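You operate a simulated robot arm through the tools that you are given. There is no shell and no other tool. Be economical: measure what you need, move in short steps, check, and stop when the job is done.

You run a simulated robot arm. Do the job below in one go: nothing can be reset, and whatever is moved stays where it is left.

Task
Free the fixture, turn the sprocket once round, lock it and tighten the bolt that the display names.
Fine: use the tee wrench and put it back.

Only the result counts: the job must be done as asked and must still hold three seconds after the hand-in. Knocking over, shifting, dropping, spilling or breaking anything else fails it.

Robot
A 6-joint arm with a two-finger parallel gripper, fixed in place. Base frame: the origin is at the foot of the arm, x ahead of it, y to its left, z up; the work surface is at about z = 0. Lengths are in m, angles in rad, forces in N, time in s.
With the tool pointing down near the work surface it reaches from about 0.12 to 0.5 m from the base axis. Its first joint turns from -1.257 to 1.257 rad. Payload 0.65 kg.
The tool frame sits at the grasp point between the pads (the TCP): z along the fingers, y along the line on which they close. The tips reach 0.025 m beyond it. Largest opening 0.076 m; finger width 0.018, thickness 0.01; the body of the gripper, 0.036 by 0.078 m, starts 0.045 m behind the TCP.
Orientation is that of the tool frame in the base frame, as a unit quaternion [w, x, y, z]. With the fingers straight down and closing along the base's y, the tool's x points along the base's -x, its y along +y and its z along -z.

Tools
- The arm moves only by the tool arm_command. Its argument "commands" is a list of rows, each a list of 7 numbers: the turn, a rotation vector about the tool's x, y, z in rad, then the shift along the tool's x, y, z in m, then the finger opening in m, from 0 to 0.076. In form: [[wx, wy, wz, x, y, z, hand], ...]. A call has 1 to 10 rows; each row is the pose to reach, as a shift and turn from the pose commanded when the call began, along the tool's axes at that moment. Each row takes 0.2 s and may step no farther than 0.05 m and 0.15 rad from the row before; otherwise, or with a gripper value out of range, the whole call is refused. A pose out of reach is approached as far as the arm can. The call stops where the force on the tool passes 40 N (or 10 N more than at its start, if that is more) or the arm is blocked; 0.2 s more then pass. Each finger travels about 0.108 m/s and halts on what it meets, pressing with about 25 N; the grip force reading is that of the motor and also rises with nothing between the fingers. The clock runs only during rows and for 0.2 s after the last one: add rows that repeat a pose to give the fingers time. The reply holds the time, the measured pose of the TCP, the force on the tool along the base axes, the opening and the grip force, in the units named above and with some noise, and new pictures: "views" is both (left out), scene, wrist or none.
- Cameras (640 x 400 px; columns grow to the right, rows downward): "scene" is fixed at [0.0697, 0.2799, 0.4167]; the picture's right is [-0.65, -0.76, 0.00], its down [-0.35, 0.30, -0.89] and it looks along [0.67, -0.58, -0.46] (base axes); focal length 214 px, centre (320, 200). "wrist" rides on the gripper at [0.058, 0.011, -0.081] in the tool frame; the picture's right is [-0.18, 0.98, 0.00], its down [-0.75, -0.14, -0.64] and it looks along [-0.63, -0.12, 0.77] (tool axes); focal length 243 px, centre (320, 200). There is no depth. A picture from a camera that has moved, and an enlarged one, comes with that camera's place and axes in the base frame and with its lens.
- zoom(camera, box): a new picture of the part [left, top, right, bottom] of that camera's present view, enlarged. No time passes.
- sign_off(): hands the job in; it is judged then, once.

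Work in short steps. Places have to be worked out from the pictures, the camera data and where the tool is seen: move nearer, look again, correct. Check each grasp and each placing, and mend what went wrong. You have 120 turns and 170 pictures in all, those below and enlarged ones among them. Open the gripper and draw the arm clear of the work before you hand the job in, unless the task says otherwise; then end with one line.

The tools are called after "Request:" as a command line: name --pt "numbers of a row" for each row, then --argument value for the rest, lists and objects as JSON in quotes. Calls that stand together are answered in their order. arm_command: Moves the arm, as the interface text tells. Its arguments: {"type":"object","properties":{"commands":{"type":"array","items":{"type":"array","items":{"type":"number"}}},"views":{"type":"string","enum":["both","scene","wrist","none"]}},"required":["commands"]} The other tools are called the same way: zoom (camera, box) takes an enlarged picture of a part of a camera's view; sign_off () hands the job in.

At the start:

```text
time: 0.0
ee_pos: [0.2555, 0.0707, 0.3792]
tool_rot: [0.001, -0.001, 1.0, 0.0]
wrist_force: [-0.4, -0.1, 0.8]
opening: 0.076
gripper_force: 0.0
```

scene: 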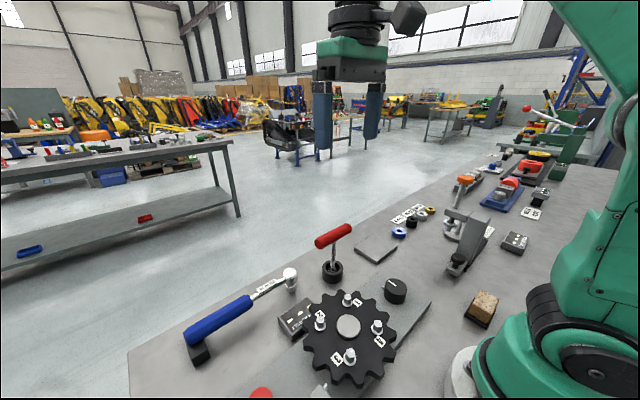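
wrist: 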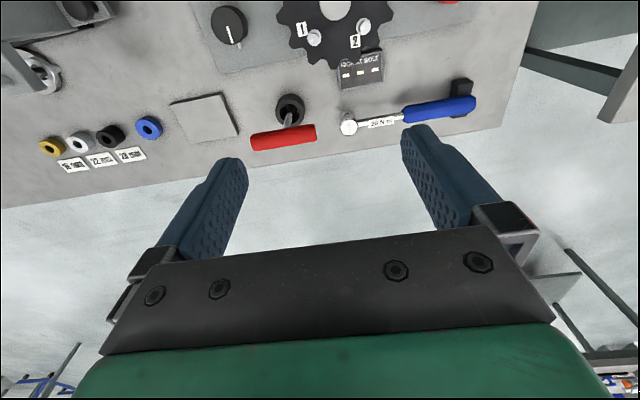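

The scene shows a sprocket with four numbered bolts, a tee wrench in a holder, a torque wrench, a display and a knob. I'll zoom in to understand the pieces.

Request:
zoom --camera "scene" --box '[240, 210, 480, 400]'

Request:
zoom --camera "wrist" --box '[200, 0, 500, 180]'

Request:
zoom --camera "scene" --box '[380, 90, 600, 290]'

```text
2.11 times, centred on (360, 305) of scene
camera zoom: at [0.0697, 0.2799, 0.4167], right [-0.65, -0.76, 0.0], down [-0.35, 0.3, -0.89], along [0.67, -0.58, -0.46], focal length 452 px, centre (236, -21)
```

zoom: 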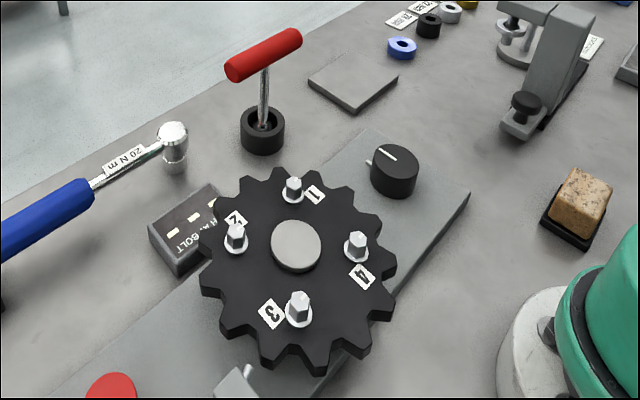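

```text
2.13 times, centred on (350, 90) of wrist
camera zoom: at [0.1961, 0.0808, 0.459], right [0.18, 0.98, 0.0], down [0.75, -0.14, 0.64], along [0.63, -0.12, -0.77], focal length 518 px, centre (256, 435)
```

zoom: 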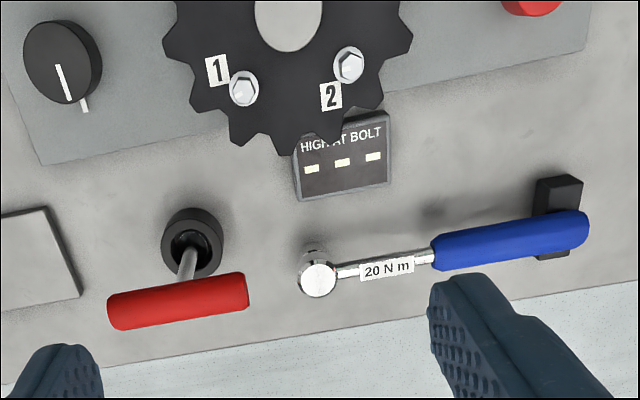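

```text
2.00 times, centred on (490, 190) of scene
camera zoom: at [0.0697, 0.2799, 0.4167], right [-0.65, -0.76, 0.0], down [-0.35, 0.3, -0.89], along [0.67, -0.58, -0.46], focal length 429 px, centre (-20, 220)
```

zoom: 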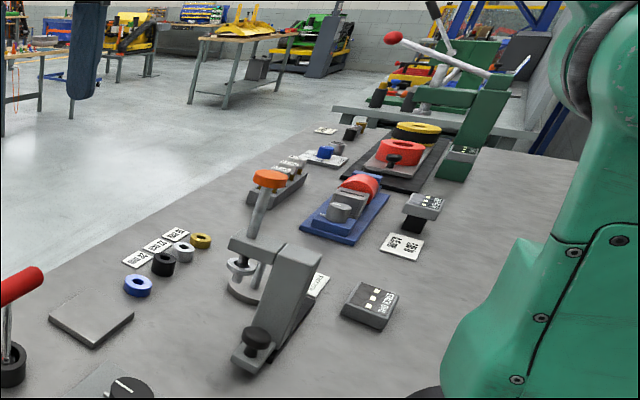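

The sprocket sits near (0.213, 0.092). I'll move the arm back to see the whole fixture with the wrist camera.

Request:
arm_command --pt "0 0 0 0.04 0 0 0.076" --pt "0 0 0 0.08 0 0 0.076" --pt "0 0 0 0.11 0 0 0.076" --views "wrist"

```text
time: 0.8
ee_pos: [0.1439, 0.0698, 0.3793]
tool_rot: [0.001, 0.0, 1.0, 0.001]
wrist_force: [0.1, 0.9, 0.1]
opening: 0.0761
gripper_force: 0.1
camera wrist: at [0.0852, 0.08, 0.4591], right [0.18, 0.98, 0.0], down [0.75, -0.14, 0.64], along [0.63, -0.12, -0.77], focal length 243 px, centre (320, 200)
```

wrist: 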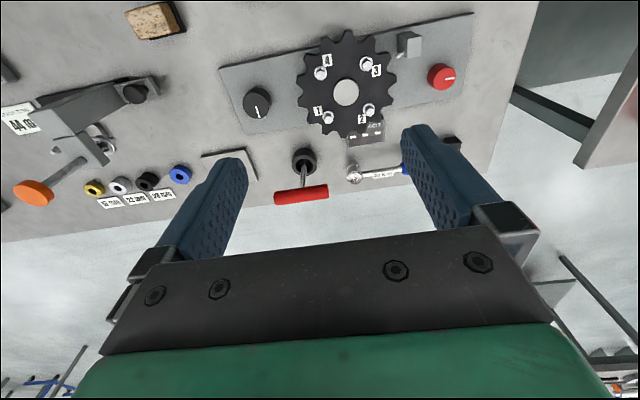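

Request:
zoom --camera "wrist" --box '[210, 0, 490, 210]'

```text
1.90 times, centred on (350, 105) of wrist
camera zoom: at [0.0852, 0.08, 0.4591], right [0.18, 0.98, 0.0], down [0.75, -0.14, 0.64], along [0.63, -0.12, -0.77], focal length 462 px, centre (263, 381)
```

zoom: 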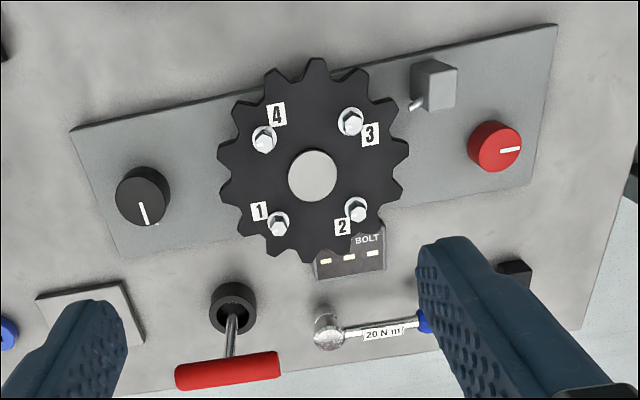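

I'll move in for a closer look at the black knob, keeping well above everything.

Request:
arm_command --pt "0 0 0 -0.01 -0.022 0.036 0.076" --pt "0 0 0 -0.02 -0.044 0.072 0.076" --pt "0 0 0 -0.03 -0.066 0.108 0.076" --pt "0 0 0 -0.04 -0.088 0.144 0.076" --pt "0 0 0 -0.046 -0.11 0.175 0.076" --views "wrist"

Request:
zoom --camera "wrist" --box '[200, 0, 520, 200]'

```text
time: 2.0
ee_pos: [0.1897, -0.0386, 0.2024]
tool_rot: [0.001, -0.002, 1.0, 0.0]
wrist_force: [0.3, 0.2, -0.2]
opening: 0.0761
gripper_force: 0.1
camera wrist: at [0.1322, -0.0286, 0.2824], right [0.18, 0.98, 0.0], down [0.75, -0.14, 0.64], along [0.63, -0.12, -0.77], focal length 243 px, centre (320, 200)
```

wrist: 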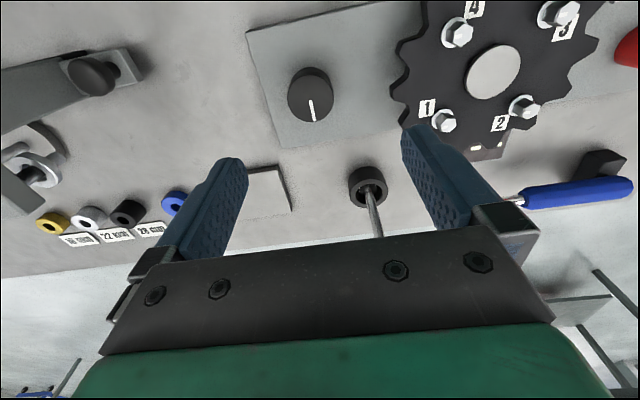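

```text
2.00 times, centred on (360, 100) of wrist
camera zoom: at [0.1322, -0.0286, 0.2824], right [0.18, 0.98, 0.0], down [0.75, -0.14, 0.64], along [0.63, -0.12, -0.77], focal length 485 px, centre (240, 400)
```

zoom: 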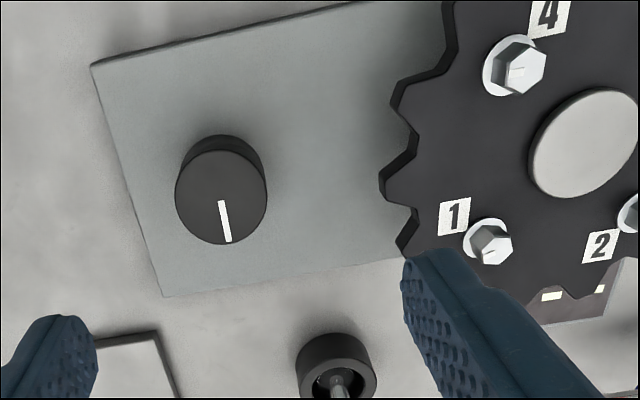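

The black knob carries a white pointer. Now I'll look at the red knob, the gauge block and the sprocket.

Request:
arm_command --pt "0 0 0 0 0.045 0 0.076" --pt "0 0 0 0 0.09 0 0.076" --pt "0 0 0 0 0.13 0 0.076" --views "wrist"

Request:
zoom --camera "wrist" --box '[160, 0, 480, 200]'

Request:
arm_command --pt "0 0 0 0 0.045 0 0.076" --pt "0 0 0 0 0.09 0 0.076" --pt "0 0 0 0 0.13 0 0.076" --views "wrist"

Request:
zoom --camera "wrist" --box '[160, 0, 480, 200]'

```text
time: 2.8
ee_pos: [0.1919, 0.0922, 0.2036]
tool_rot: [0.001, 0.0, 1.0, 0.001]
wrist_force: [0.4, -1.0, -0.2]
opening: 0.076
gripper_force: 0.0
camera wrist: at [0.1326, 0.1022, 0.2843], right [0.18, 0.98, 0.0], down [0.75, -0.14, 0.64], along [0.63, -0.12, -0.77], focal length 243 px, centre (320, 200)
```

wrist: 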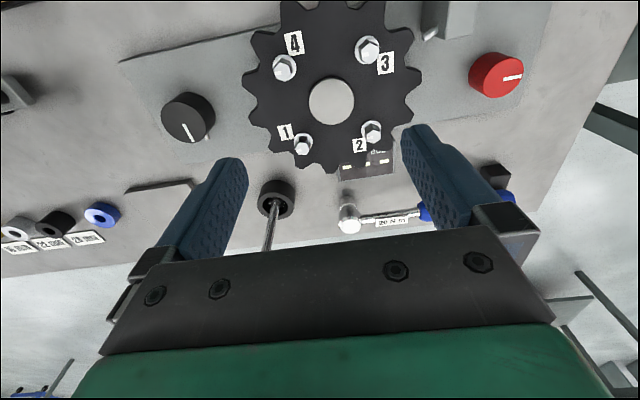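

```text
2.00 times, centred on (320, 100) of wrist
camera zoom: at [0.1326, 0.1022, 0.2843], right [0.18, 0.98, 0.0], down [0.75, -0.14, 0.64], along [0.63, -0.12, -0.77], focal length 485 px, centre (320, 400)
```

zoom: 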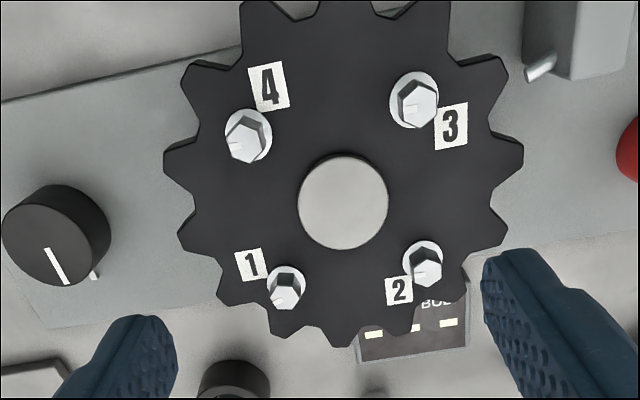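

```text
time: 3.6
ee_pos: [0.1924, 0.2214, 0.2042]
tool_rot: [0.001, 0.0, 1.0, 0.0]
wrist_force: [0.5, -0.3, 0.2]
opening: 0.0759
gripper_force: 0.1
camera wrist: at [0.1326, 0.2324, 0.2838], right [0.18, 0.98, 0.0], down [0.75, -0.14, 0.64], along [0.63, -0.12, -0.77], focal length 243 px, centre (320, 200)
```

wrist: 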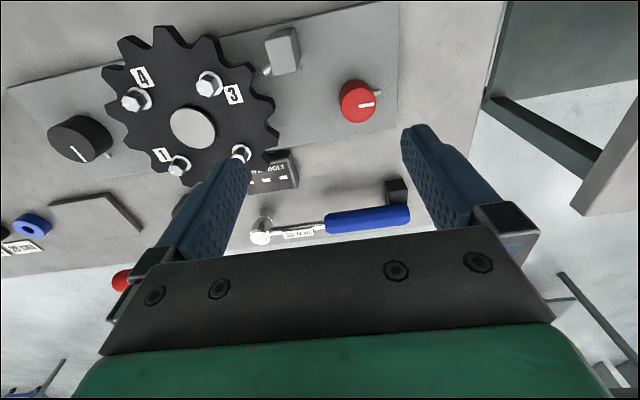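

```text
2.00 times, centred on (320, 100) of wrist
camera zoom: at [0.1326, 0.2324, 0.2838], right [0.18, 0.98, 0.0], down [0.75, -0.14, 0.64], along [0.63, -0.12, -0.77], focal length 485 px, centre (320, 400)
```

zoom: 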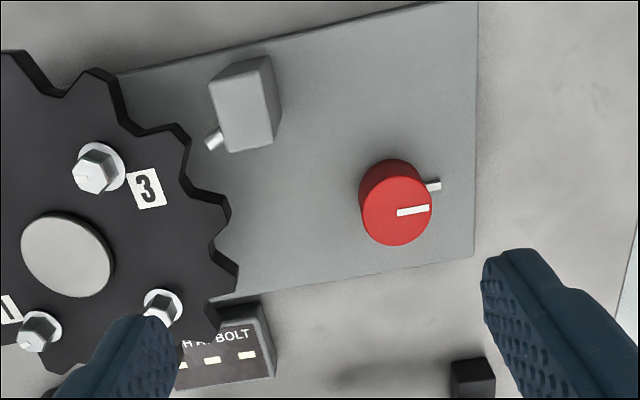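

Red knob is about (0.22, 0.253), pointer at its mark, the black knob likewise. I'll lower over the red knob to refine its place.

Request:
arm_command --pt "0 0 0 -0.014 0.016 0.042 0.076" --pt "0 0 0 -0.028 0.032 0.084 0.076" --views "both"

Request:
zoom --camera "wrist" --box '[160, 0, 480, 200]'

```text
time: 4.2
ee_pos: [0.2193, 0.2533, 0.1189]
tool_rot: [0.001, 0.0, 1.0, 0.002]
wrist_force: [0.6, -0.6, -0.3]
opening: 0.0761
gripper_force: 0.0
camera wrist: at [0.1616, 0.2633, 0.1986], right [0.18, 0.98, 0.0], down [0.75, -0.14, 0.64], along [0.63, -0.12, -0.77], focal length 243 px, centre (320, 200)
```

scene: 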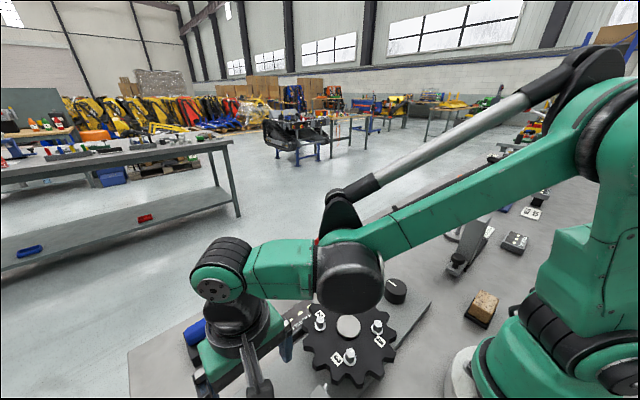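
wrist: 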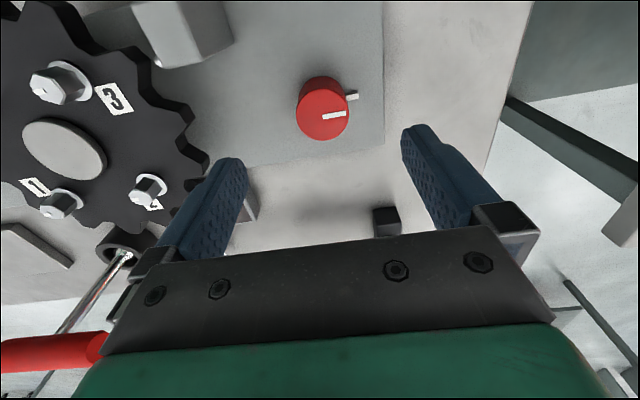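

```text
2.00 times, centred on (320, 100) of wrist
camera zoom: at [0.1616, 0.2633, 0.1986], right [0.18, 0.98, 0.0], down [0.75, -0.14, 0.64], along [0.63, -0.12, -0.77], focal length 485 px, centre (320, 400)
```

zoom: 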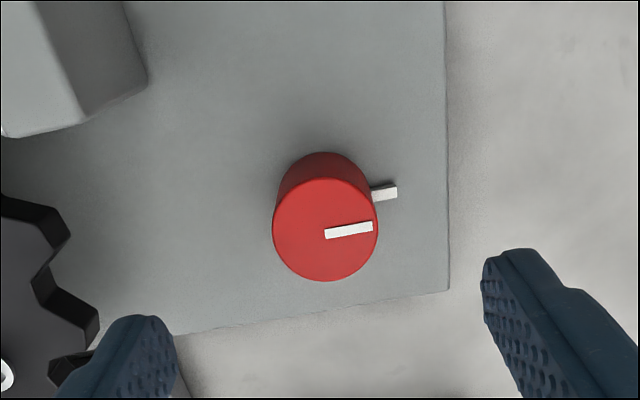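

Red knob triangulated at (0.221, 0.254), top z≈0.039, plate z≈0.012. Descend to TCP z≈0.045 and grip it.

Request:
arm_command --pt "0 0 0 -0.002 0.001 0.04 0.076" --pt "0 0 0 -0.002 0.001 0.074 0.076" --pt "0 0 0 -0.002 0.001 0.074 0.05" --pt "0 0 0 -0.002 0.001 0.074 0.032" --pt "0 0 0 -0.002 0.001 0.074 0.032" --views "wrist"

```text
time: 5.4
ee_pos: [0.2223, 0.2552, 0.0446]
tool_rot: [0.001, -0.001, 1.0, 0.001]
wrist_force: [-0.2, 3.5, -1.0]
opening: 0.0345
gripper_force: 1.5
camera wrist: at [0.1629, 0.2648, 0.1255], right [0.18, 0.98, 0.0], down [0.75, -0.14, 0.64], along [0.63, -0.12, -0.77], focal length 243 px, centre (320, 200)
```

wrist: 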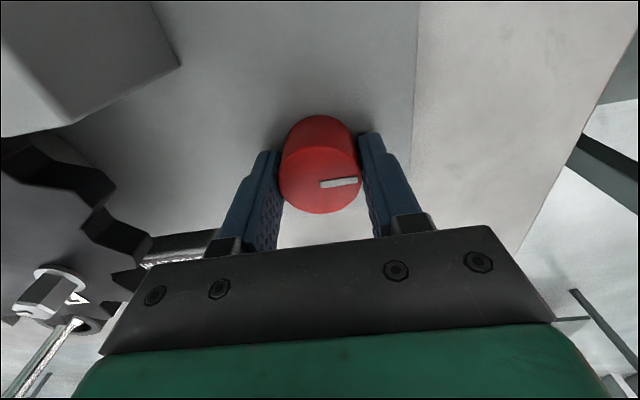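

Knob gripped at 0.0345. I'll squeeze harder and try a small turn to find the free direction.

Request:
arm_command --pt "0 0 0 0 -0.001 0 0.025" --pt "0 0 0 0 -0.001 0 0.025" --pt "0 0 0.12 0 -0.001 0 0.025" --pt "0 0 0.24 0 -0.001 0 0.025" --pt "0 0 0.36 0 -0.001 0 0.025" --views "wrist"

```text
time: 6.0
ee_pos: [0.2214, 0.2549, 0.0453]
tool_rot: [0.001, 0.0, 1.0, 0.004]
wrist_force: [1.8, 4.1, -4.2]
opening: 0.0335
gripper_force: 44.3
stopped in row 3: the force on the tool passed its limit (the readings are from after the stop); the commanded pose is now the measured one
camera wrist: at [0.1627, 0.2647, 0.1255], right [0.18, 0.98, 0.01], down [0.75, -0.14, 0.64], along [0.63, -0.11, -0.77], focal length 243 px, centre (320, 200)
```

wrist: 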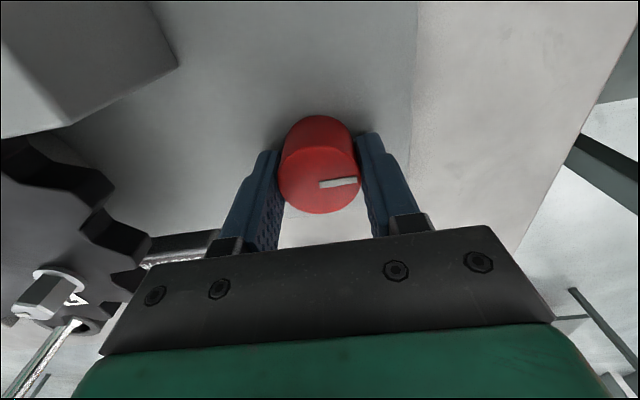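

That way meets a stop. Try the other direction.

Request:
arm_command --pt "0 0 -0.1 0 0 0 0.028" --pt "0 0 -0.2 0 0 0 0.028" --pt "0 0 -0.3 0 0 0 0.028" --pt "0 0 -0.4 0 0 0 0.028" --views "wrist"

```text
time: 7.0
ee_pos: [0.2212, 0.2552, 0.0455]
tool_rot: [0.002, -0.199, 0.98, 0.004]
wrist_force: [0.4, 15.0, 3.8]
opening: 0.0337
gripper_force: 45.0
camera wrist: at [0.1627, 0.2415, 0.1255], right [-0.22, 0.98, 0.01], down [0.75, 0.16, 0.65], along [0.63, 0.15, -0.76], focal length 243 px, centre (320, 200)
```

wrist: 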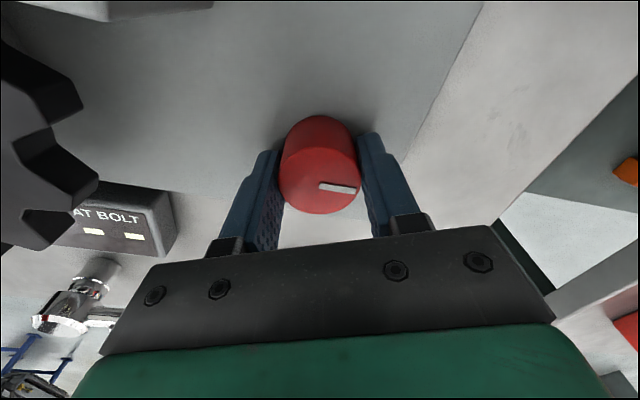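

The pointer seems to have slipped rather than turned. I'll release, rise and look.

Request:
arm_command --pt "0 0 0 0 0 0 0.06" --pt "0 0 0 0 0 0 0.076" --pt "0 0 0 0 0 -0.04 0.076" --pt "0 0 0.13 0 0 -0.075 0.076" --pt "0 0 0.26 0 0 -0.075 0.076" --pt "0 0 0.4 0 0 -0.075 0.076" --views "wrist"

Request:
zoom --camera "wrist" --box '[160, 0, 480, 200]'

```text
time: 8.4
ee_pos: [0.2213, 0.2541, 0.1215]
tool_rot: [0.001, 0.0, 1.0, 0.002]
wrist_force: [-0.5, 0.3, -0.7]
opening: 0.0764
gripper_force: 0.0
camera wrist: at [0.1627, 0.2641, 0.2008], right [0.19, 0.98, 0.01], down [0.75, -0.15, 0.64], along [0.63, -0.11, -0.77], focal length 243 px, centre (320, 200)
```

wrist: 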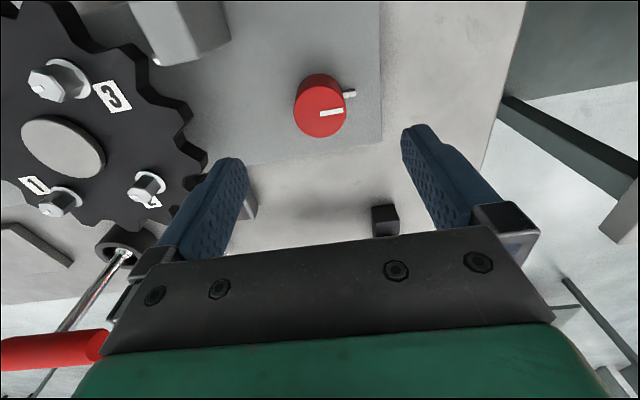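

```text
2.00 times, centred on (320, 100) of wrist
camera zoom: at [0.1627, 0.2641, 0.2008], right [0.19, 0.98, 0.01], down [0.75, -0.15, 0.64], along [0.63, -0.11, -0.77], focal length 485 px, centre (320, 400)
```

zoom: 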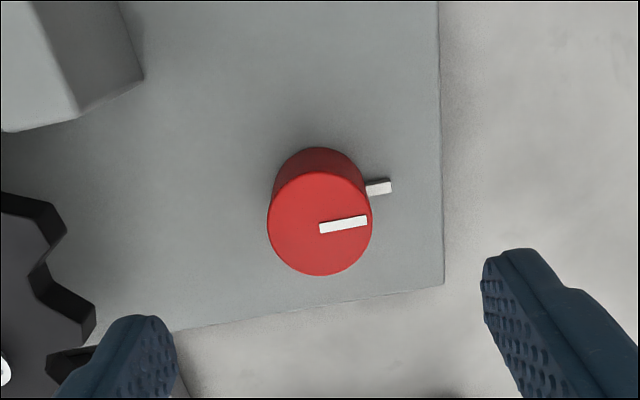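

The red knob didn't turn; it is probably the drive, locked now. I'll go high over to the black knob, near (0.203, -0.053).

Request:
arm_command --pt "0 0 0 0 -0.01 -0.045 0.076" --pt "0 0 0 0.003 -0.045 -0.08 0.076" --pt "0 0 0 0.006 -0.09 -0.08 0.076" --pt "0 0 0 0.009 -0.135 -0.08 0.076" --pt "0 0 0 0.012 -0.18 -0.08 0.076" --pt "0 0 0 0.015 -0.225 -0.08 0.076" --pt "0 0 0 0.018 -0.27 -0.08 0.076" --pt "0 0 0 0.018 -0.307 -0.05 0.076" --pt "0 0 0 0.018 -0.307 -0.01 0.076" --views "wrist"

Request:
zoom --camera "wrist" --box '[160, 0, 480, 200]'

```text
time: 10.4
ee_pos: [0.2044, -0.0534, 0.1283]
tool_rot: [0.001, 0.0, 1.0, 0.004]
wrist_force: [1.2, -0.1, 0.1]
opening: 0.0759
gripper_force: 0.2
camera wrist: at [0.1452, -0.044, 0.2084], right [0.18, 0.98, 0.01], down [0.75, -0.14, 0.64], along [0.63, -0.11, -0.77], focal length 243 px, centre (320, 200)
```

wrist: 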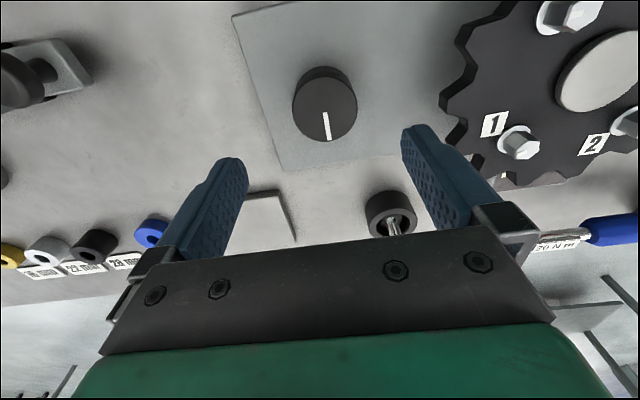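

```text
2.00 times, centred on (320, 100) of wrist
camera zoom: at [0.1452, -0.044, 0.2084], right [0.18, 0.98, 0.01], down [0.75, -0.14, 0.64], along [0.63, -0.11, -0.77], focal length 485 px, centre (320, 400)
```

zoom: 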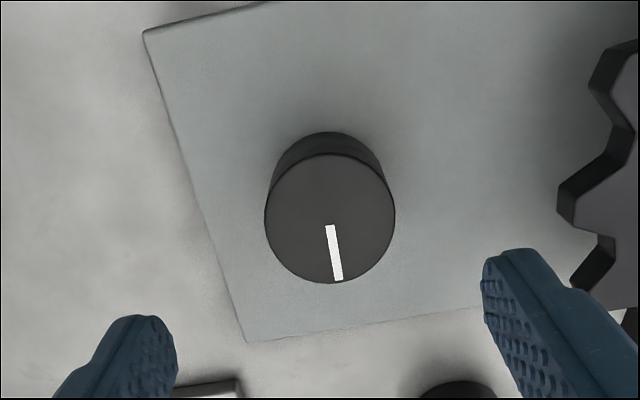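

Black knob at (0.2045, -0.0517), diameter ≈0.045. Descend, grip, and try turning both ways gently.

Request:
arm_command --pt "0 0 0 0 0.0017 0.04 0.076" --pt "0 0 0 0 0.0017 0.083 0.076" --pt "0 0 0 0 0.0017 0.083 0.055" --pt "0 0 0 0 0.0017 0.083 0.038" --pt "0 0 0 0 0.0017 0.083 0.038" --pt "0 0 0.1 0 0.0017 0.083 0.038" --pt "0 0 0.2 0 0.0017 0.083 0.038" --pt "0 0 0.3 0 0.0017 0.083 0.038" --views "wrist"

```text
time: 12.2
ee_pos: [0.2049, -0.0501, 0.0447]
tool_rot: [0.001, 0.149, 0.989, 0.004]
wrist_force: [-3.2, 14.9, 0.3]
opening: 0.0435
gripper_force: 44.9
camera wrist: at [0.1508, -0.0235, 0.1258], right [0.47, 0.89, 0.01], down [0.68, -0.36, 0.64], along [0.57, -0.29, -0.77], focal length 243 px, centre (320, 200)
```

wrist: 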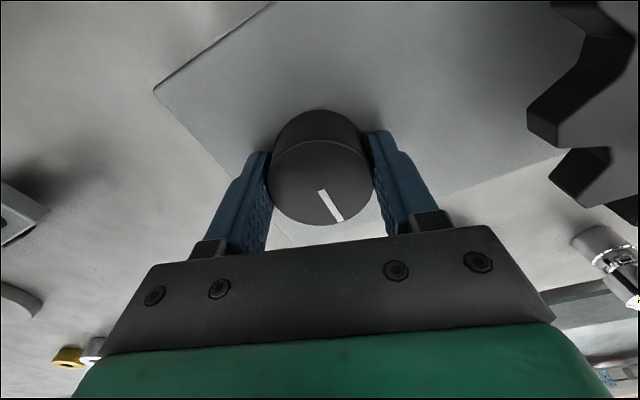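

Slipped in that direction (blocked). Regrip at zero and try the opposite one.

Request:
arm_command --pt "0 0 0 0 0 0 0.055" --pt "0 0 -0.15 0 -0.001 0 0.06" --pt "0 0 -0.3 0 -0.0015 0 0.06" --pt "0 0 -0.3 0 -0.0015 0 0.038" --pt "0 0 -0.3 0 -0.0015 0 0.038" --pt "0 0 -0.3 0 -0.0015 0 0.038" --pt "0 0 -0.4 0 -0.0015 0 0.038" --pt "0 0 -0.5 0 -0.0015 0 0.038" --pt "0 0 -0.6 0 -0.0015 0 0.038" --views "wrist"

```text
time: 14.2
ee_pos: [0.2037, -0.0515, 0.046]
tool_rot: [0.001, -0.151, 0.989, 0.003]
wrist_force: [1.1, 10.5, 0.5]
opening: 0.0465
gripper_force: 5.4
camera wrist: at [0.1439, -0.0598, 0.1253], right [-0.12, 0.99, 0.01], down [0.76, 0.09, 0.65], along [0.64, 0.08, -0.76], focal length 243 px, centre (320, 200)
```

wrist: 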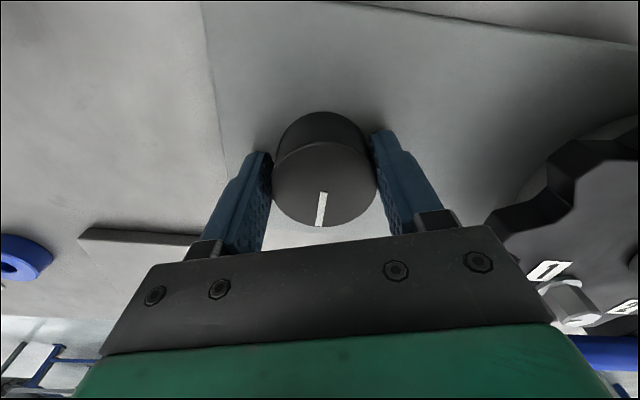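

Grip was weak on that try (5 N). I'll close firmly now and turn further the same way.

Request:
arm_command --pt "0 0 0 0 0 0 0.03" --pt "0 0 0 0 0 0 0.03" --pt "0 0 -0.05 0 0 0 0.03" --pt "0 0 -0.1 0 0 0 0.03" --pt "0 0 -0.15 0 0 0 0.03" --views "wrist"

```text
time: 15.4
ee_pos: [0.2046, -0.0515, 0.0453]
tool_rot: [0.002, -0.224, 0.975, 0.004]
wrist_force: [-1.2, 21.2, -0.5]
opening: 0.0453
gripper_force: 9.2
camera wrist: at [0.1454, -0.0684, 0.1252], right [-0.26, 0.96, 0.01], down [0.74, 0.2, 0.65], along [0.62, 0.18, -0.76], focal length 243 px, centre (320, 200)
```

wrist: 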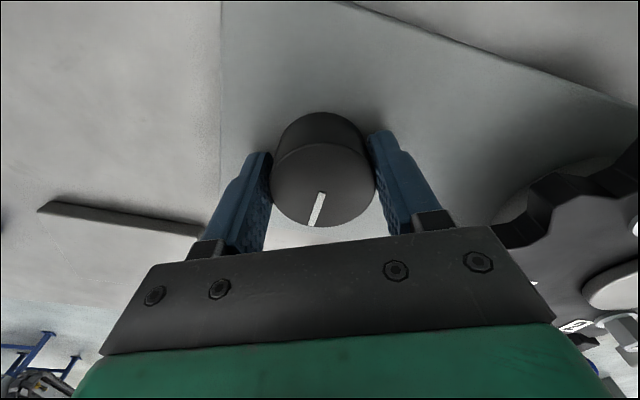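

Force of 21 N in +y shows I'm off-centre, so the grip isn't seated. I'll open, turn back to zero, shift, close, and read.

Request:
arm_command --pt "0 0 0 0 0 0 0.06" --pt "0 0 0.15 0 0.001 0 0.06" --pt "0 0 0.3 0 0.001 0 0.06" --pt "0 0 0.45 0 0.001 0 0.06" --pt "0 0 0.45 0 0.001 0 0.03" --pt "0 0 0.45 0 0.001 0 0.03" --pt "0 0 0.45 0 0.001 0 0.03" --views "wrist"

```text
time: 17.0
ee_pos: [0.2036, -0.0504, 0.0458]
tool_rot: [0.001, -0.002, 1.0, 0.005]
wrist_force: [-0.4, 35.9, -3.9]
opening: 0.0437
gripper_force: 44.9
camera wrist: at [0.1442, -0.0408, 0.1255], right [0.18, 0.98, 0.01], down [0.75, -0.15, 0.64], along [0.63, -0.11, -0.77], focal length 243 px, centre (320, 200)
```

wrist: 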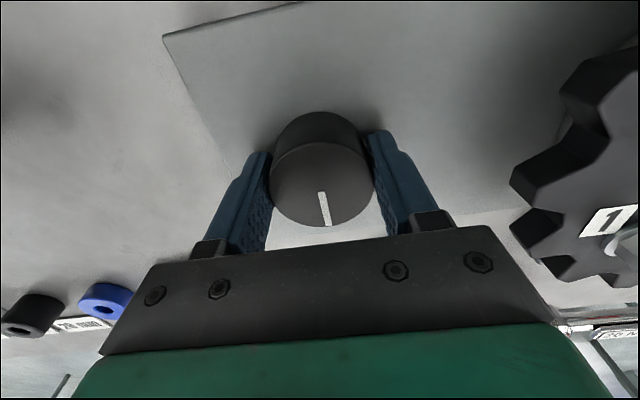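

Grip is firm at 45 N but the tool is pushed +y by 36 N; shift +y to relieve, then turn negative.

Request:
arm_command --pt "0 0 0 0 0.001 0 0.03" --pt "0 0 0 0 0.002 0 0.03" --pt "0 0 0 0 0.002 0 0.03" --views "none"

```text
time: 17.8
ee_pos: [0.202, -0.0501, 0.0464]
tool_rot: [0.001, 0.0, 1.0, 0.001]
wrist_force: [-12.9, -6.4, 16.4]
opening: 0.0437
gripper_force: 45.0
```

Centred now laterally; turn negative with full grip.

Request:
arm_command --pt "0 0 -0.1 0 -0.0003 0 0.03" --pt "0 0 -0.2 0 -0.0003 0 0.03" --pt "0 0 -0.3 0 -0.0003 0 0.03" --pt "0 0 -0.4 0 -0.0003 0 0.03" --views "wrist"

```text
time: 18.8
ee_pos: [0.2036, -0.0496, 0.0459]
tool_rot: [0.002, -0.2, 0.98, 0.003]
wrist_force: [-0.1, -20.4, 0.6]
opening: 0.045
gripper_force: 9.3
camera wrist: at [0.145, -0.0636, 0.1252], right [-0.22, 0.98, 0.0], down [0.75, 0.16, 0.65], along [0.63, 0.14, -0.76], focal length 243 px, centre (320, 200)
```

wrist: 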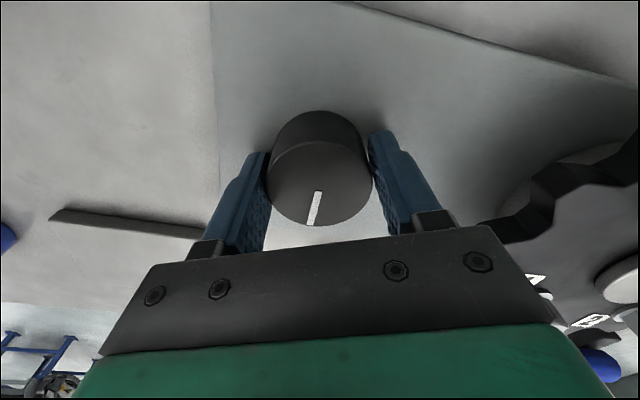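

Black knob doesn't turn either way. The red knob's positive direction wasn't properly tested (the stop may have been the squeeze), so I return to it.

Request:
arm_command --pt "0 0 0 0 0 0 0.06" --pt "0 0 0 0 0 -0.04 0.076" --pt "0 0 0 0 0 -0.08 0.076" --pt "0 0 0.14 0 0 -0.12 0.076" --pt "0 0 0.28 0 0 -0.15 0.076" --pt "0 0 0.4 0 0 -0.15 0.076" --views "wrist"

Request:
zoom --camera "wrist" --box '[220, 0, 540, 200]'

```text
time: 20.2
ee_pos: [0.2033, -0.0503, 0.1963]
tool_rot: [0.001, 0.001, 1.0, 0.003]
wrist_force: [0.1, 0.8, 0.3]
opening: 0.0762
gripper_force: 0.1
camera wrist: at [0.1445, -0.0412, 0.2757], right [0.19, 0.98, 0.01], down [0.75, -0.15, 0.64], along [0.63, -0.11, -0.77], focal length 243 px, centre (320, 200)
```

wrist: 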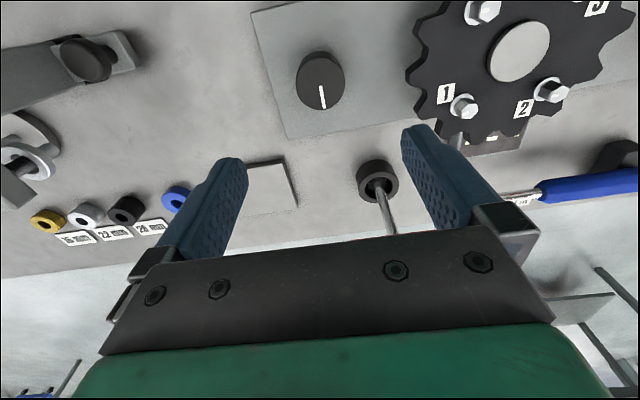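

```text
2.00 times, centred on (380, 100) of wrist
camera zoom: at [0.1445, -0.0412, 0.2757], right [0.19, 0.98, 0.01], down [0.75, -0.15, 0.64], along [0.63, -0.11, -0.77], focal length 485 px, centre (200, 400)
```

zoom: 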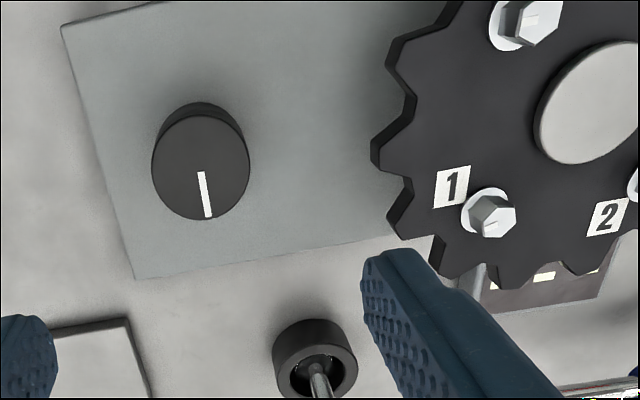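

Black unchanged. Travel to the red knob and grip with centring.

Request:
arm_command --pt "0 0 0 -0.003 0.045 0 0.076" --pt "0 0 0 -0.006 0.09 0 0.076" --pt "0 0 0 -0.009 0.135 0 0.076" --pt "0 0 0 -0.012 0.18 0 0.076" --pt "0 0 0 -0.015 0.225 0 0.076" --pt "0 0 0 -0.018 0.27 0 0.076" --pt "0 0 0 -0.0185 0.306 0.03 0.076" --pt "0 0 0 -0.0185 0.306 0.075 0.076" --pt "0 0 0 -0.0185 0.306 0.115 0.076" --pt "0 0 0 -0.0185 0.306 0.151 0.076" --views "none"

Request:
arm_command --pt "0 0 0 0 0 0 0.05" --pt "0 0 0 0 0 0 0.028" --pt "0 0 0 0 0 0 0.025" --pt "0 0 0 0 0 0 0.025" --views "wrist"

```text
time: 22.4
ee_pos: [0.2223, 0.2564, 0.0469]
tool_rot: [0.002, -0.001, 1.0, 0.003]
wrist_force: [0.9, 0.1, 0.4]
opening: 0.076
gripper_force: 0.1
```

```text
time: 23.4
ee_pos: [0.2223, 0.2563, 0.0461]
tool_rot: [0.001, 0.0, 1.0, 0.003]
wrist_force: [-1.3, -16.1, -6.8]
opening: 0.0384
gripper_force: 8.2
camera wrist: at [0.1632, 0.267, 0.127], right [0.18, 0.98, 0.01], down [0.75, -0.14, 0.64], along [0.63, -0.11, -0.76], focal length 243 px, centre (320, 200)
```

wrist: 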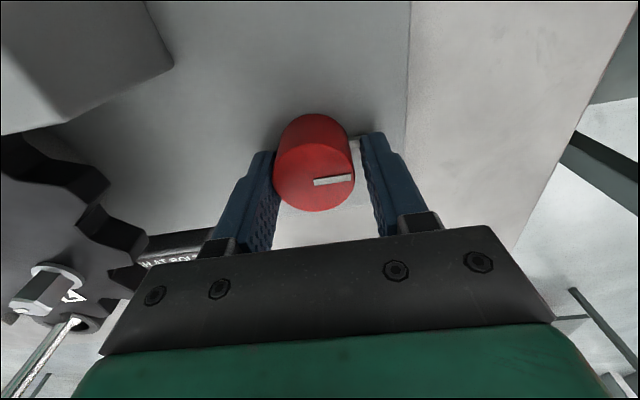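

Only the left finger touches; the knob centre is ≈2.3 mm toward −y. Shift and squeeze.

Request:
arm_command --pt "0 0 0 0 -0.002 0 0.04" --pt "0 0 0 0 -0.0023 0 0.025" --pt "0 0 0 0 -0.0023 0 0.025" --pt "0 0 0 0 -0.0023 0 0.025" --views "none"

Request:
arm_command --pt "0 0 0.1 0 0 0 0.025" --pt "0 0 0.2 0 0 0 0.025" --pt "0 0 0.3 0 0 0 0.025" --views "wrist"

```text
time: 24.4
ee_pos: [0.2214, 0.2556, 0.0463]
tool_rot: [0.001, -0.001, 1.0, 0.004]
wrist_force: [6.4, 3.1, -1.7]
opening: 0.0335
gripper_force: 45.1
```

```text
time: 25.2
ee_pos: [0.2213, 0.2536, 0.0468]
tool_rot: [0.002, 0.148, 0.989, 0.003]
wrist_force: [10.7, 4.3, 20.4]
opening: 0.0336
gripper_force: 45.3
camera wrist: at [0.1686, 0.2809, 0.1269], right [0.47, 0.88, 0.01], down [0.67, -0.36, 0.64], along [0.57, -0.29, -0.77], focal length 243 px, centre (320, 200)
```

wrist: 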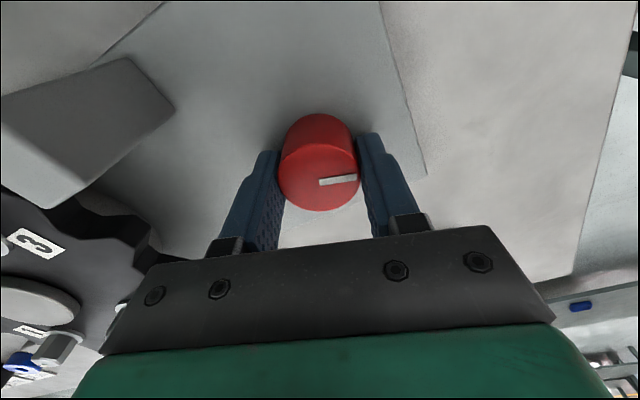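

The pointer stayed with the gripper: the red knob turns clockwise. Continue toward 90° or its stop.

Request:
arm_command --pt "0 0 0.13 0 0 0 0.025" --pt "0 0 0.26 0 0 0 0.025" --pt "0 0 0.39 0 0 0 0.025" --pt "0 0 0.52 0 0 0 0.025" --pt "0 0 0.65 0 0 0 0.025" --views "wrist"

```text
time: 26.4
ee_pos: [0.2214, 0.2528, 0.0475]
tool_rot: [-0.001, 0.458, 0.889, 0.002]
wrist_force: [3.3, -25.6, 30.6]
opening: 0.0336
gripper_force: 44.6
camera wrist: at [0.1955, 0.3064, 0.1268], right [0.91, 0.42, 0.0], down [0.32, -0.7, 0.64], along [0.27, -0.58, -0.77], focal length 243 px, centre (320, 200)
```

wrist: 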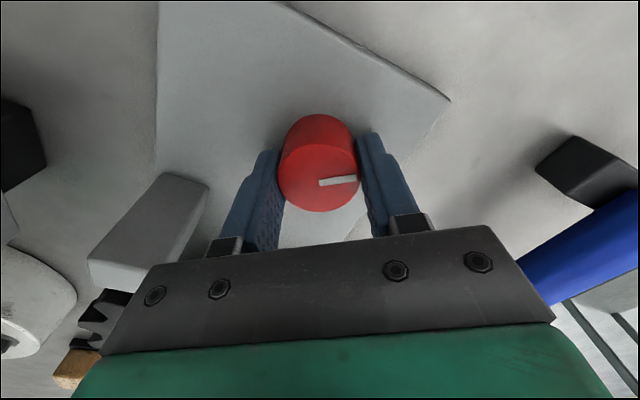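

0.95 rad turned. Relieve some side load while continuing to 90°.

Request:
arm_command --pt "0 0 0 -0.0008 -0.0006 -0.0015 0.025" --pt "0 0 0.13 -0.0008 -0.0006 -0.002 0.025" --pt "0 0 0.26 -0.0008 -0.0006 -0.002 0.025" --pt "0 0 0.39 -0.0008 -0.0006 -0.002 0.025" --pt "0 0 0.52 -0.0008 -0.0006 -0.002 0.025" --pt "0 0 0.62 -0.0008 -0.0006 -0.002 0.025" --views "wrist"

```text
time: 27.8
ee_pos: [0.2215, 0.2537, 0.0479]
tool_rot: [-0.003, 0.707, 0.707, 0.002]
wrist_force: [-28.4, -9.6, -19.6]
opening: 0.0336
gripper_force: 45.1
camera wrist: at [0.2303, 0.3109, 0.1291], right [0.98, -0.18, 0.0], down [-0.14, -0.76, 0.64], along [-0.12, -0.63, -0.77], focal length 243 px, centre (320, 200)
```

wrist: 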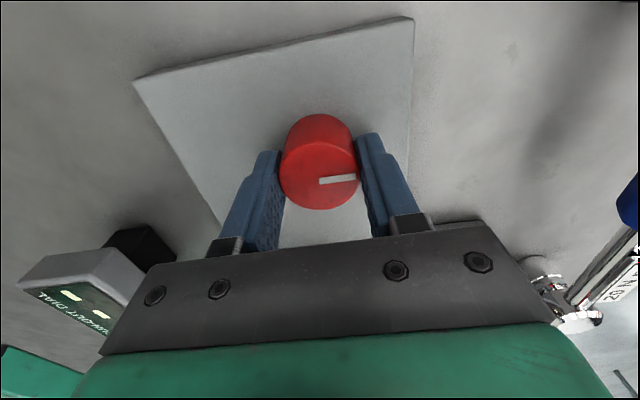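

Turned 90°. Open, rise, and look at the state of the fixture.

Request:
arm_command --pt "0 0 0 0 0 0 0.05" --pt "0 0 0 0 0 0 0.076" --pt "0 0 0 0 0 -0.045 0.076" --pt "0 0 -0.14 0 0 -0.09 0.076" --pt "0 0 -0.28 0 0 -0.13 0.076" --pt "0 0 -0.42 0 0 -0.15 0.076" --pt "0 0 -0.56 0 0 -0.15 0.076" --pt "0 0 -0.7 0 0 -0.15 0.076" --views "wrist"

```text
time: 29.6
ee_pos: [0.2204, 0.2529, 0.1988]
tool_rot: [0.0, 0.42, 0.908, 0.003]
wrist_force: [0.3, 0.7, -0.1]
opening: 0.076
gripper_force: 0.0
camera wrist: at [0.191, 0.3026, 0.2791], right [0.87, 0.5, 0.01], down [0.38, -0.67, 0.64], along [0.32, -0.55, -0.77], focal length 243 px, centre (320, 200)
```

wrist: 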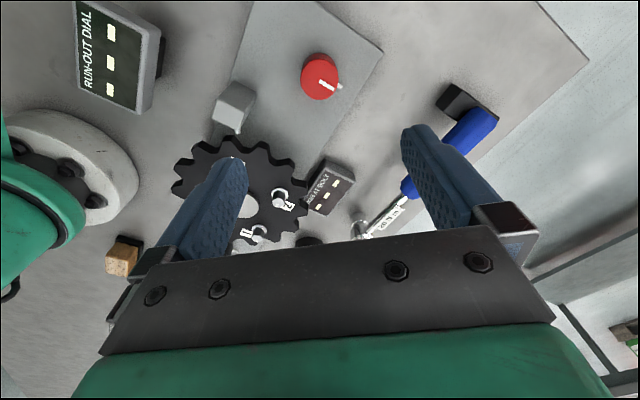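

Request:
zoom --camera "wrist" --box '[220, 20, 420, 145]'

Request:
zoom --camera "wrist" --box '[60, 0, 260, 125]'

```text
3.20 times, centred on (320, 82) of wrist
camera zoom: at [0.191, 0.3026, 0.2791], right [0.87, 0.5, 0.01], down [0.38, -0.67, 0.64], along [0.32, -0.55, -0.77], focal length 776 px, centre (320, 576)
```

zoom: 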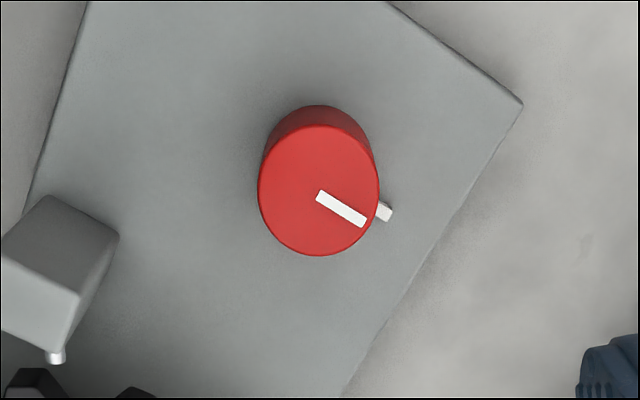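

```text
3.20 times, centred on (160, 62) of wrist
camera zoom: at [0.191, 0.3026, 0.2791], right [0.87, 0.5, 0.01], down [0.38, -0.67, 0.64], along [0.32, -0.55, -0.77], focal length 776 px, centre (832, 640)
```

zoom: 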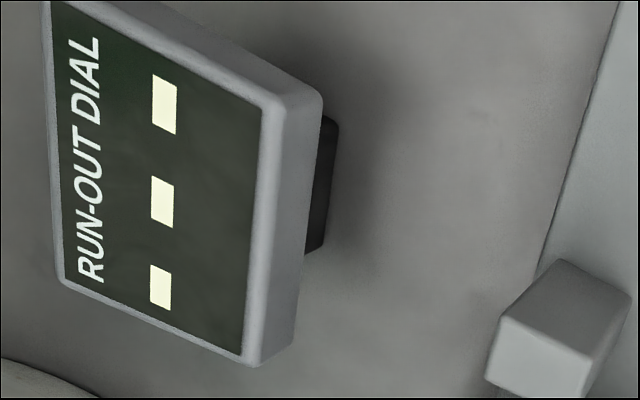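

The small fin turns with the knob, so it really moved 90°. Displays still show dashes. Return to yaw 0 and travel to the black knob to see whether it's now free.

Request:
arm_command --pt "0 0 -0.145 0 0 0 0.076" --pt "0 0 -0.29 0 0 0 0.076" --pt "0 0 -0.435 0 0 0 0.076" --pt "0 0 -0.58 0 0 0 0.076" --pt "0 0 -0.725 0 0 0 0.076" --pt "0 0 -0.865 0 0 0 0.076" --views "none"

Request:
arm_command --pt "0 0 0 0.003 -0.045 0 0.076" --pt "0 0 0 0.006 -0.09 0 0.076" --pt "0 0 0 0.009 -0.135 0 0.076" --pt "0 0 0 0.012 -0.18 0 0.076" --pt "0 0 0 0.015 -0.225 0 0.076" --pt "0 0 0 0.017 -0.27 0 0.076" --pt "0 0 0 0.017 -0.304 0.03 0.076" --pt "0 0 0 0.017 -0.304 0.075 0.076" --pt "0 0 0 0.017 -0.304 0.115 0.076" --pt "0 0 0 0.017 -0.304 0.152 0.076" --views "wrist"

```text
time: 31.0
ee_pos: [0.2212, 0.252, 0.1979]
tool_rot: [0.001, 0.0, 1.0, 0.003]
wrist_force: [-0.9, -0.2, -0.2]
opening: 0.0759
gripper_force: 0.1
```

```text
time: 33.2
ee_pos: [0.2025, -0.0507, 0.0434]
tool_rot: [0.002, 0.002, 1.0, 0.004]
wrist_force: [-0.3, -0.2, 0.3]
opening: 0.0759
gripper_force: 0.0
camera wrist: at [0.1436, -0.0407, 0.1236], right [0.19, 0.98, 0.01], down [0.75, -0.15, 0.64], along [0.63, -0.12, -0.77], focal length 243 px, centre (320, 200)
```

wrist: 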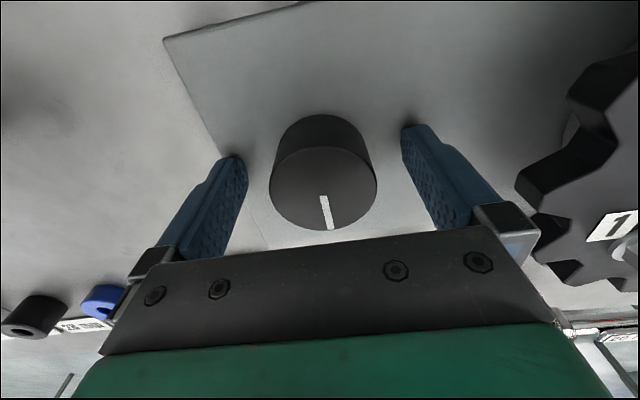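

Roughly centred; close and try turning clockwise.

Request:
arm_command --pt "0 0 0 -0.001 0 -0.002 0.055" --pt "0 0 0 -0.001 0 -0.002 0.03" --pt "0 0 0 -0.001 0 -0.002 0.03" --pt "0 0 0 -0.001 0 -0.002 0.03" --views "none"

Request:
arm_command --pt "0 0 0.1 0 0 0 0.03" --pt "0 0 0.2 0 0 0 0.03" --pt "0 0 0.3 0 0 0 0.03" --views "wrist"

```text
time: 34.2
ee_pos: [0.2038, -0.0506, 0.0458]
tool_rot: [0.002, 0.002, 1.0, 0.005]
wrist_force: [2.4, 4.4, -13.1]
opening: 0.044
gripper_force: 44.6
stopped in row 4: the force on the tool passed its limit (the readings are from after the stop); the commanded pose is now the measured one
```

```text
time: 35.0
ee_pos: [0.2033, -0.0497, 0.0457]
tool_rot: [0.0, 0.15, 0.989, 0.006]
wrist_force: [-2.8, 15.0, 5.0]
opening: 0.0439
gripper_force: 45.0
camera wrist: at [0.1503, -0.0233, 0.1262], right [0.47, 0.88, 0.01], down [0.68, -0.37, 0.64], along [0.57, -0.29, -0.77], focal length 243 px, centre (320, 200)
```

wrist: 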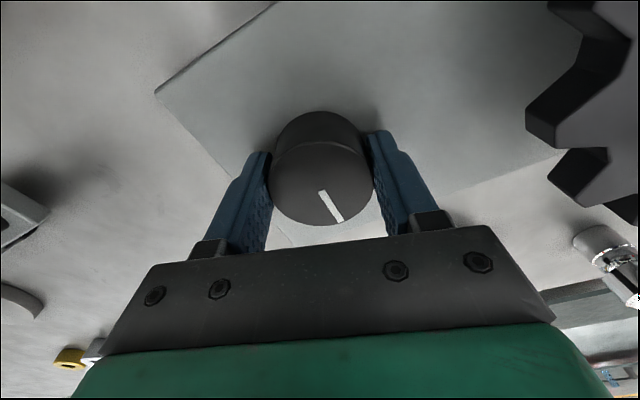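

It slips clockwise. With this firm grip, turn counter-clockwise and see if the pointer follows.

Request:
arm_command --pt "0 0 -0.1 0 0 0 0.03" --pt "0 0 -0.2 0 0 0 0.03" --pt "0 0 -0.3 0 0 0 0.03" --views "wrist"

```text
time: 35.8
ee_pos: [0.2034, -0.0498, 0.0454]
tool_rot: [0.001, 0.001, 1.0, 0.005]
wrist_force: [-2.4, 12.9, 18.5]
opening: 0.0439
gripper_force: 45.4
camera wrist: at [0.1445, -0.0403, 0.1261], right [0.19, 0.98, 0.01], down [0.75, -0.15, 0.64], along [0.63, -0.11, -0.77], focal length 243 px, centre (320, 200)
```

wrist: 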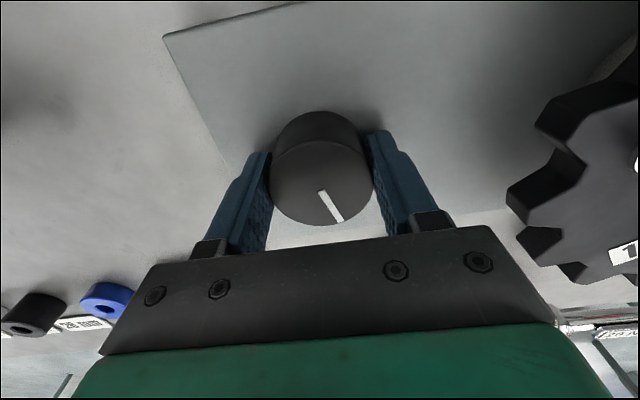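

It turned counter-clockwise, and the sprocket moved with it: the black knob is the drive. Continue counter-clockwise.

Request:
arm_command --pt "0 0 -0.14 0 0 0 0.03" --pt "0 0 -0.28 0 0 0 0.03" --pt "0 0 -0.42 0 0 0 0.03" --pt "0 0 -0.56 0 0 0 0.03" --pt "0 0 -0.7 0 0 0 0.03" --pt "0 0 -0.84 0 0 0 0.03" --pt "0 0 -0.98 0 0 0 0.03" --pt "0 0 -1.12 0 0 0 0.03" --views "both"

```text
time: 37.4
ee_pos: [0.2036, -0.0527, 0.0458]
tool_rot: [0.004, -0.447, 0.894, 0.002]
wrist_force: [3.9, -1.8, -7.8]
opening: 0.0435
gripper_force: 44.8
stopped in row 7: the force on the tool passed its limit (the readings are from after the stop); the commanded pose is now the measured one
camera wrist: at [0.1595, -0.0922, 0.1256], right [-0.68, 0.74, 0.0], down [0.56, 0.52, 0.65], along [0.48, 0.44, -0.76], focal length 243 px, centre (320, 200)
```

scene: 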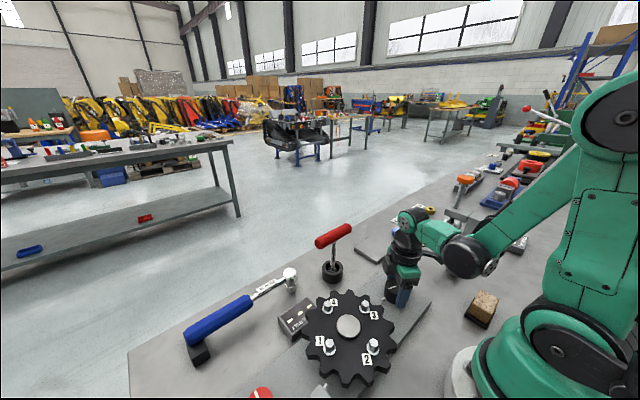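
wrist: 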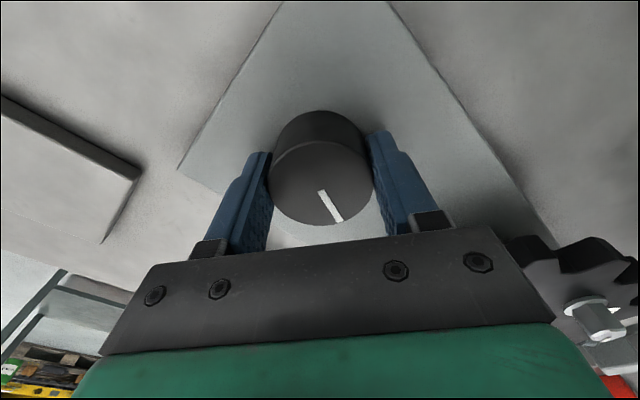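

The sprocket has turned ≈1.2 rad with the knob (1:1). The stop was just side-load; continue.

Request:
arm_command --pt "0 0 -0.14 0 0 0 0.03" --pt "0 0 -0.28 0 0 0 0.03" --pt "0 0 -0.42 0 0 0 0.03" --pt "0 0 -0.56 0 0 0 0.03" --pt "0 0 -0.65 0 0 0 0.03" --views "scene"

```text
time: 38.6
ee_pos: [0.2043, -0.0512, 0.0457]
tool_rot: [-0.005, 0.711, -0.703, 0.002]
wrist_force: [16.9, -13.5, -6.6]
opening: 0.0436
gripper_force: 44.8
```

scene: 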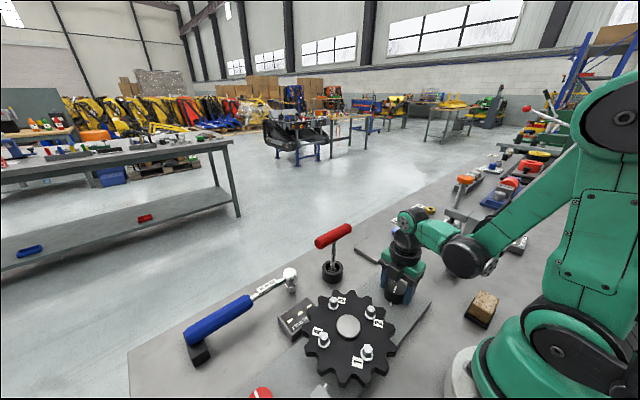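

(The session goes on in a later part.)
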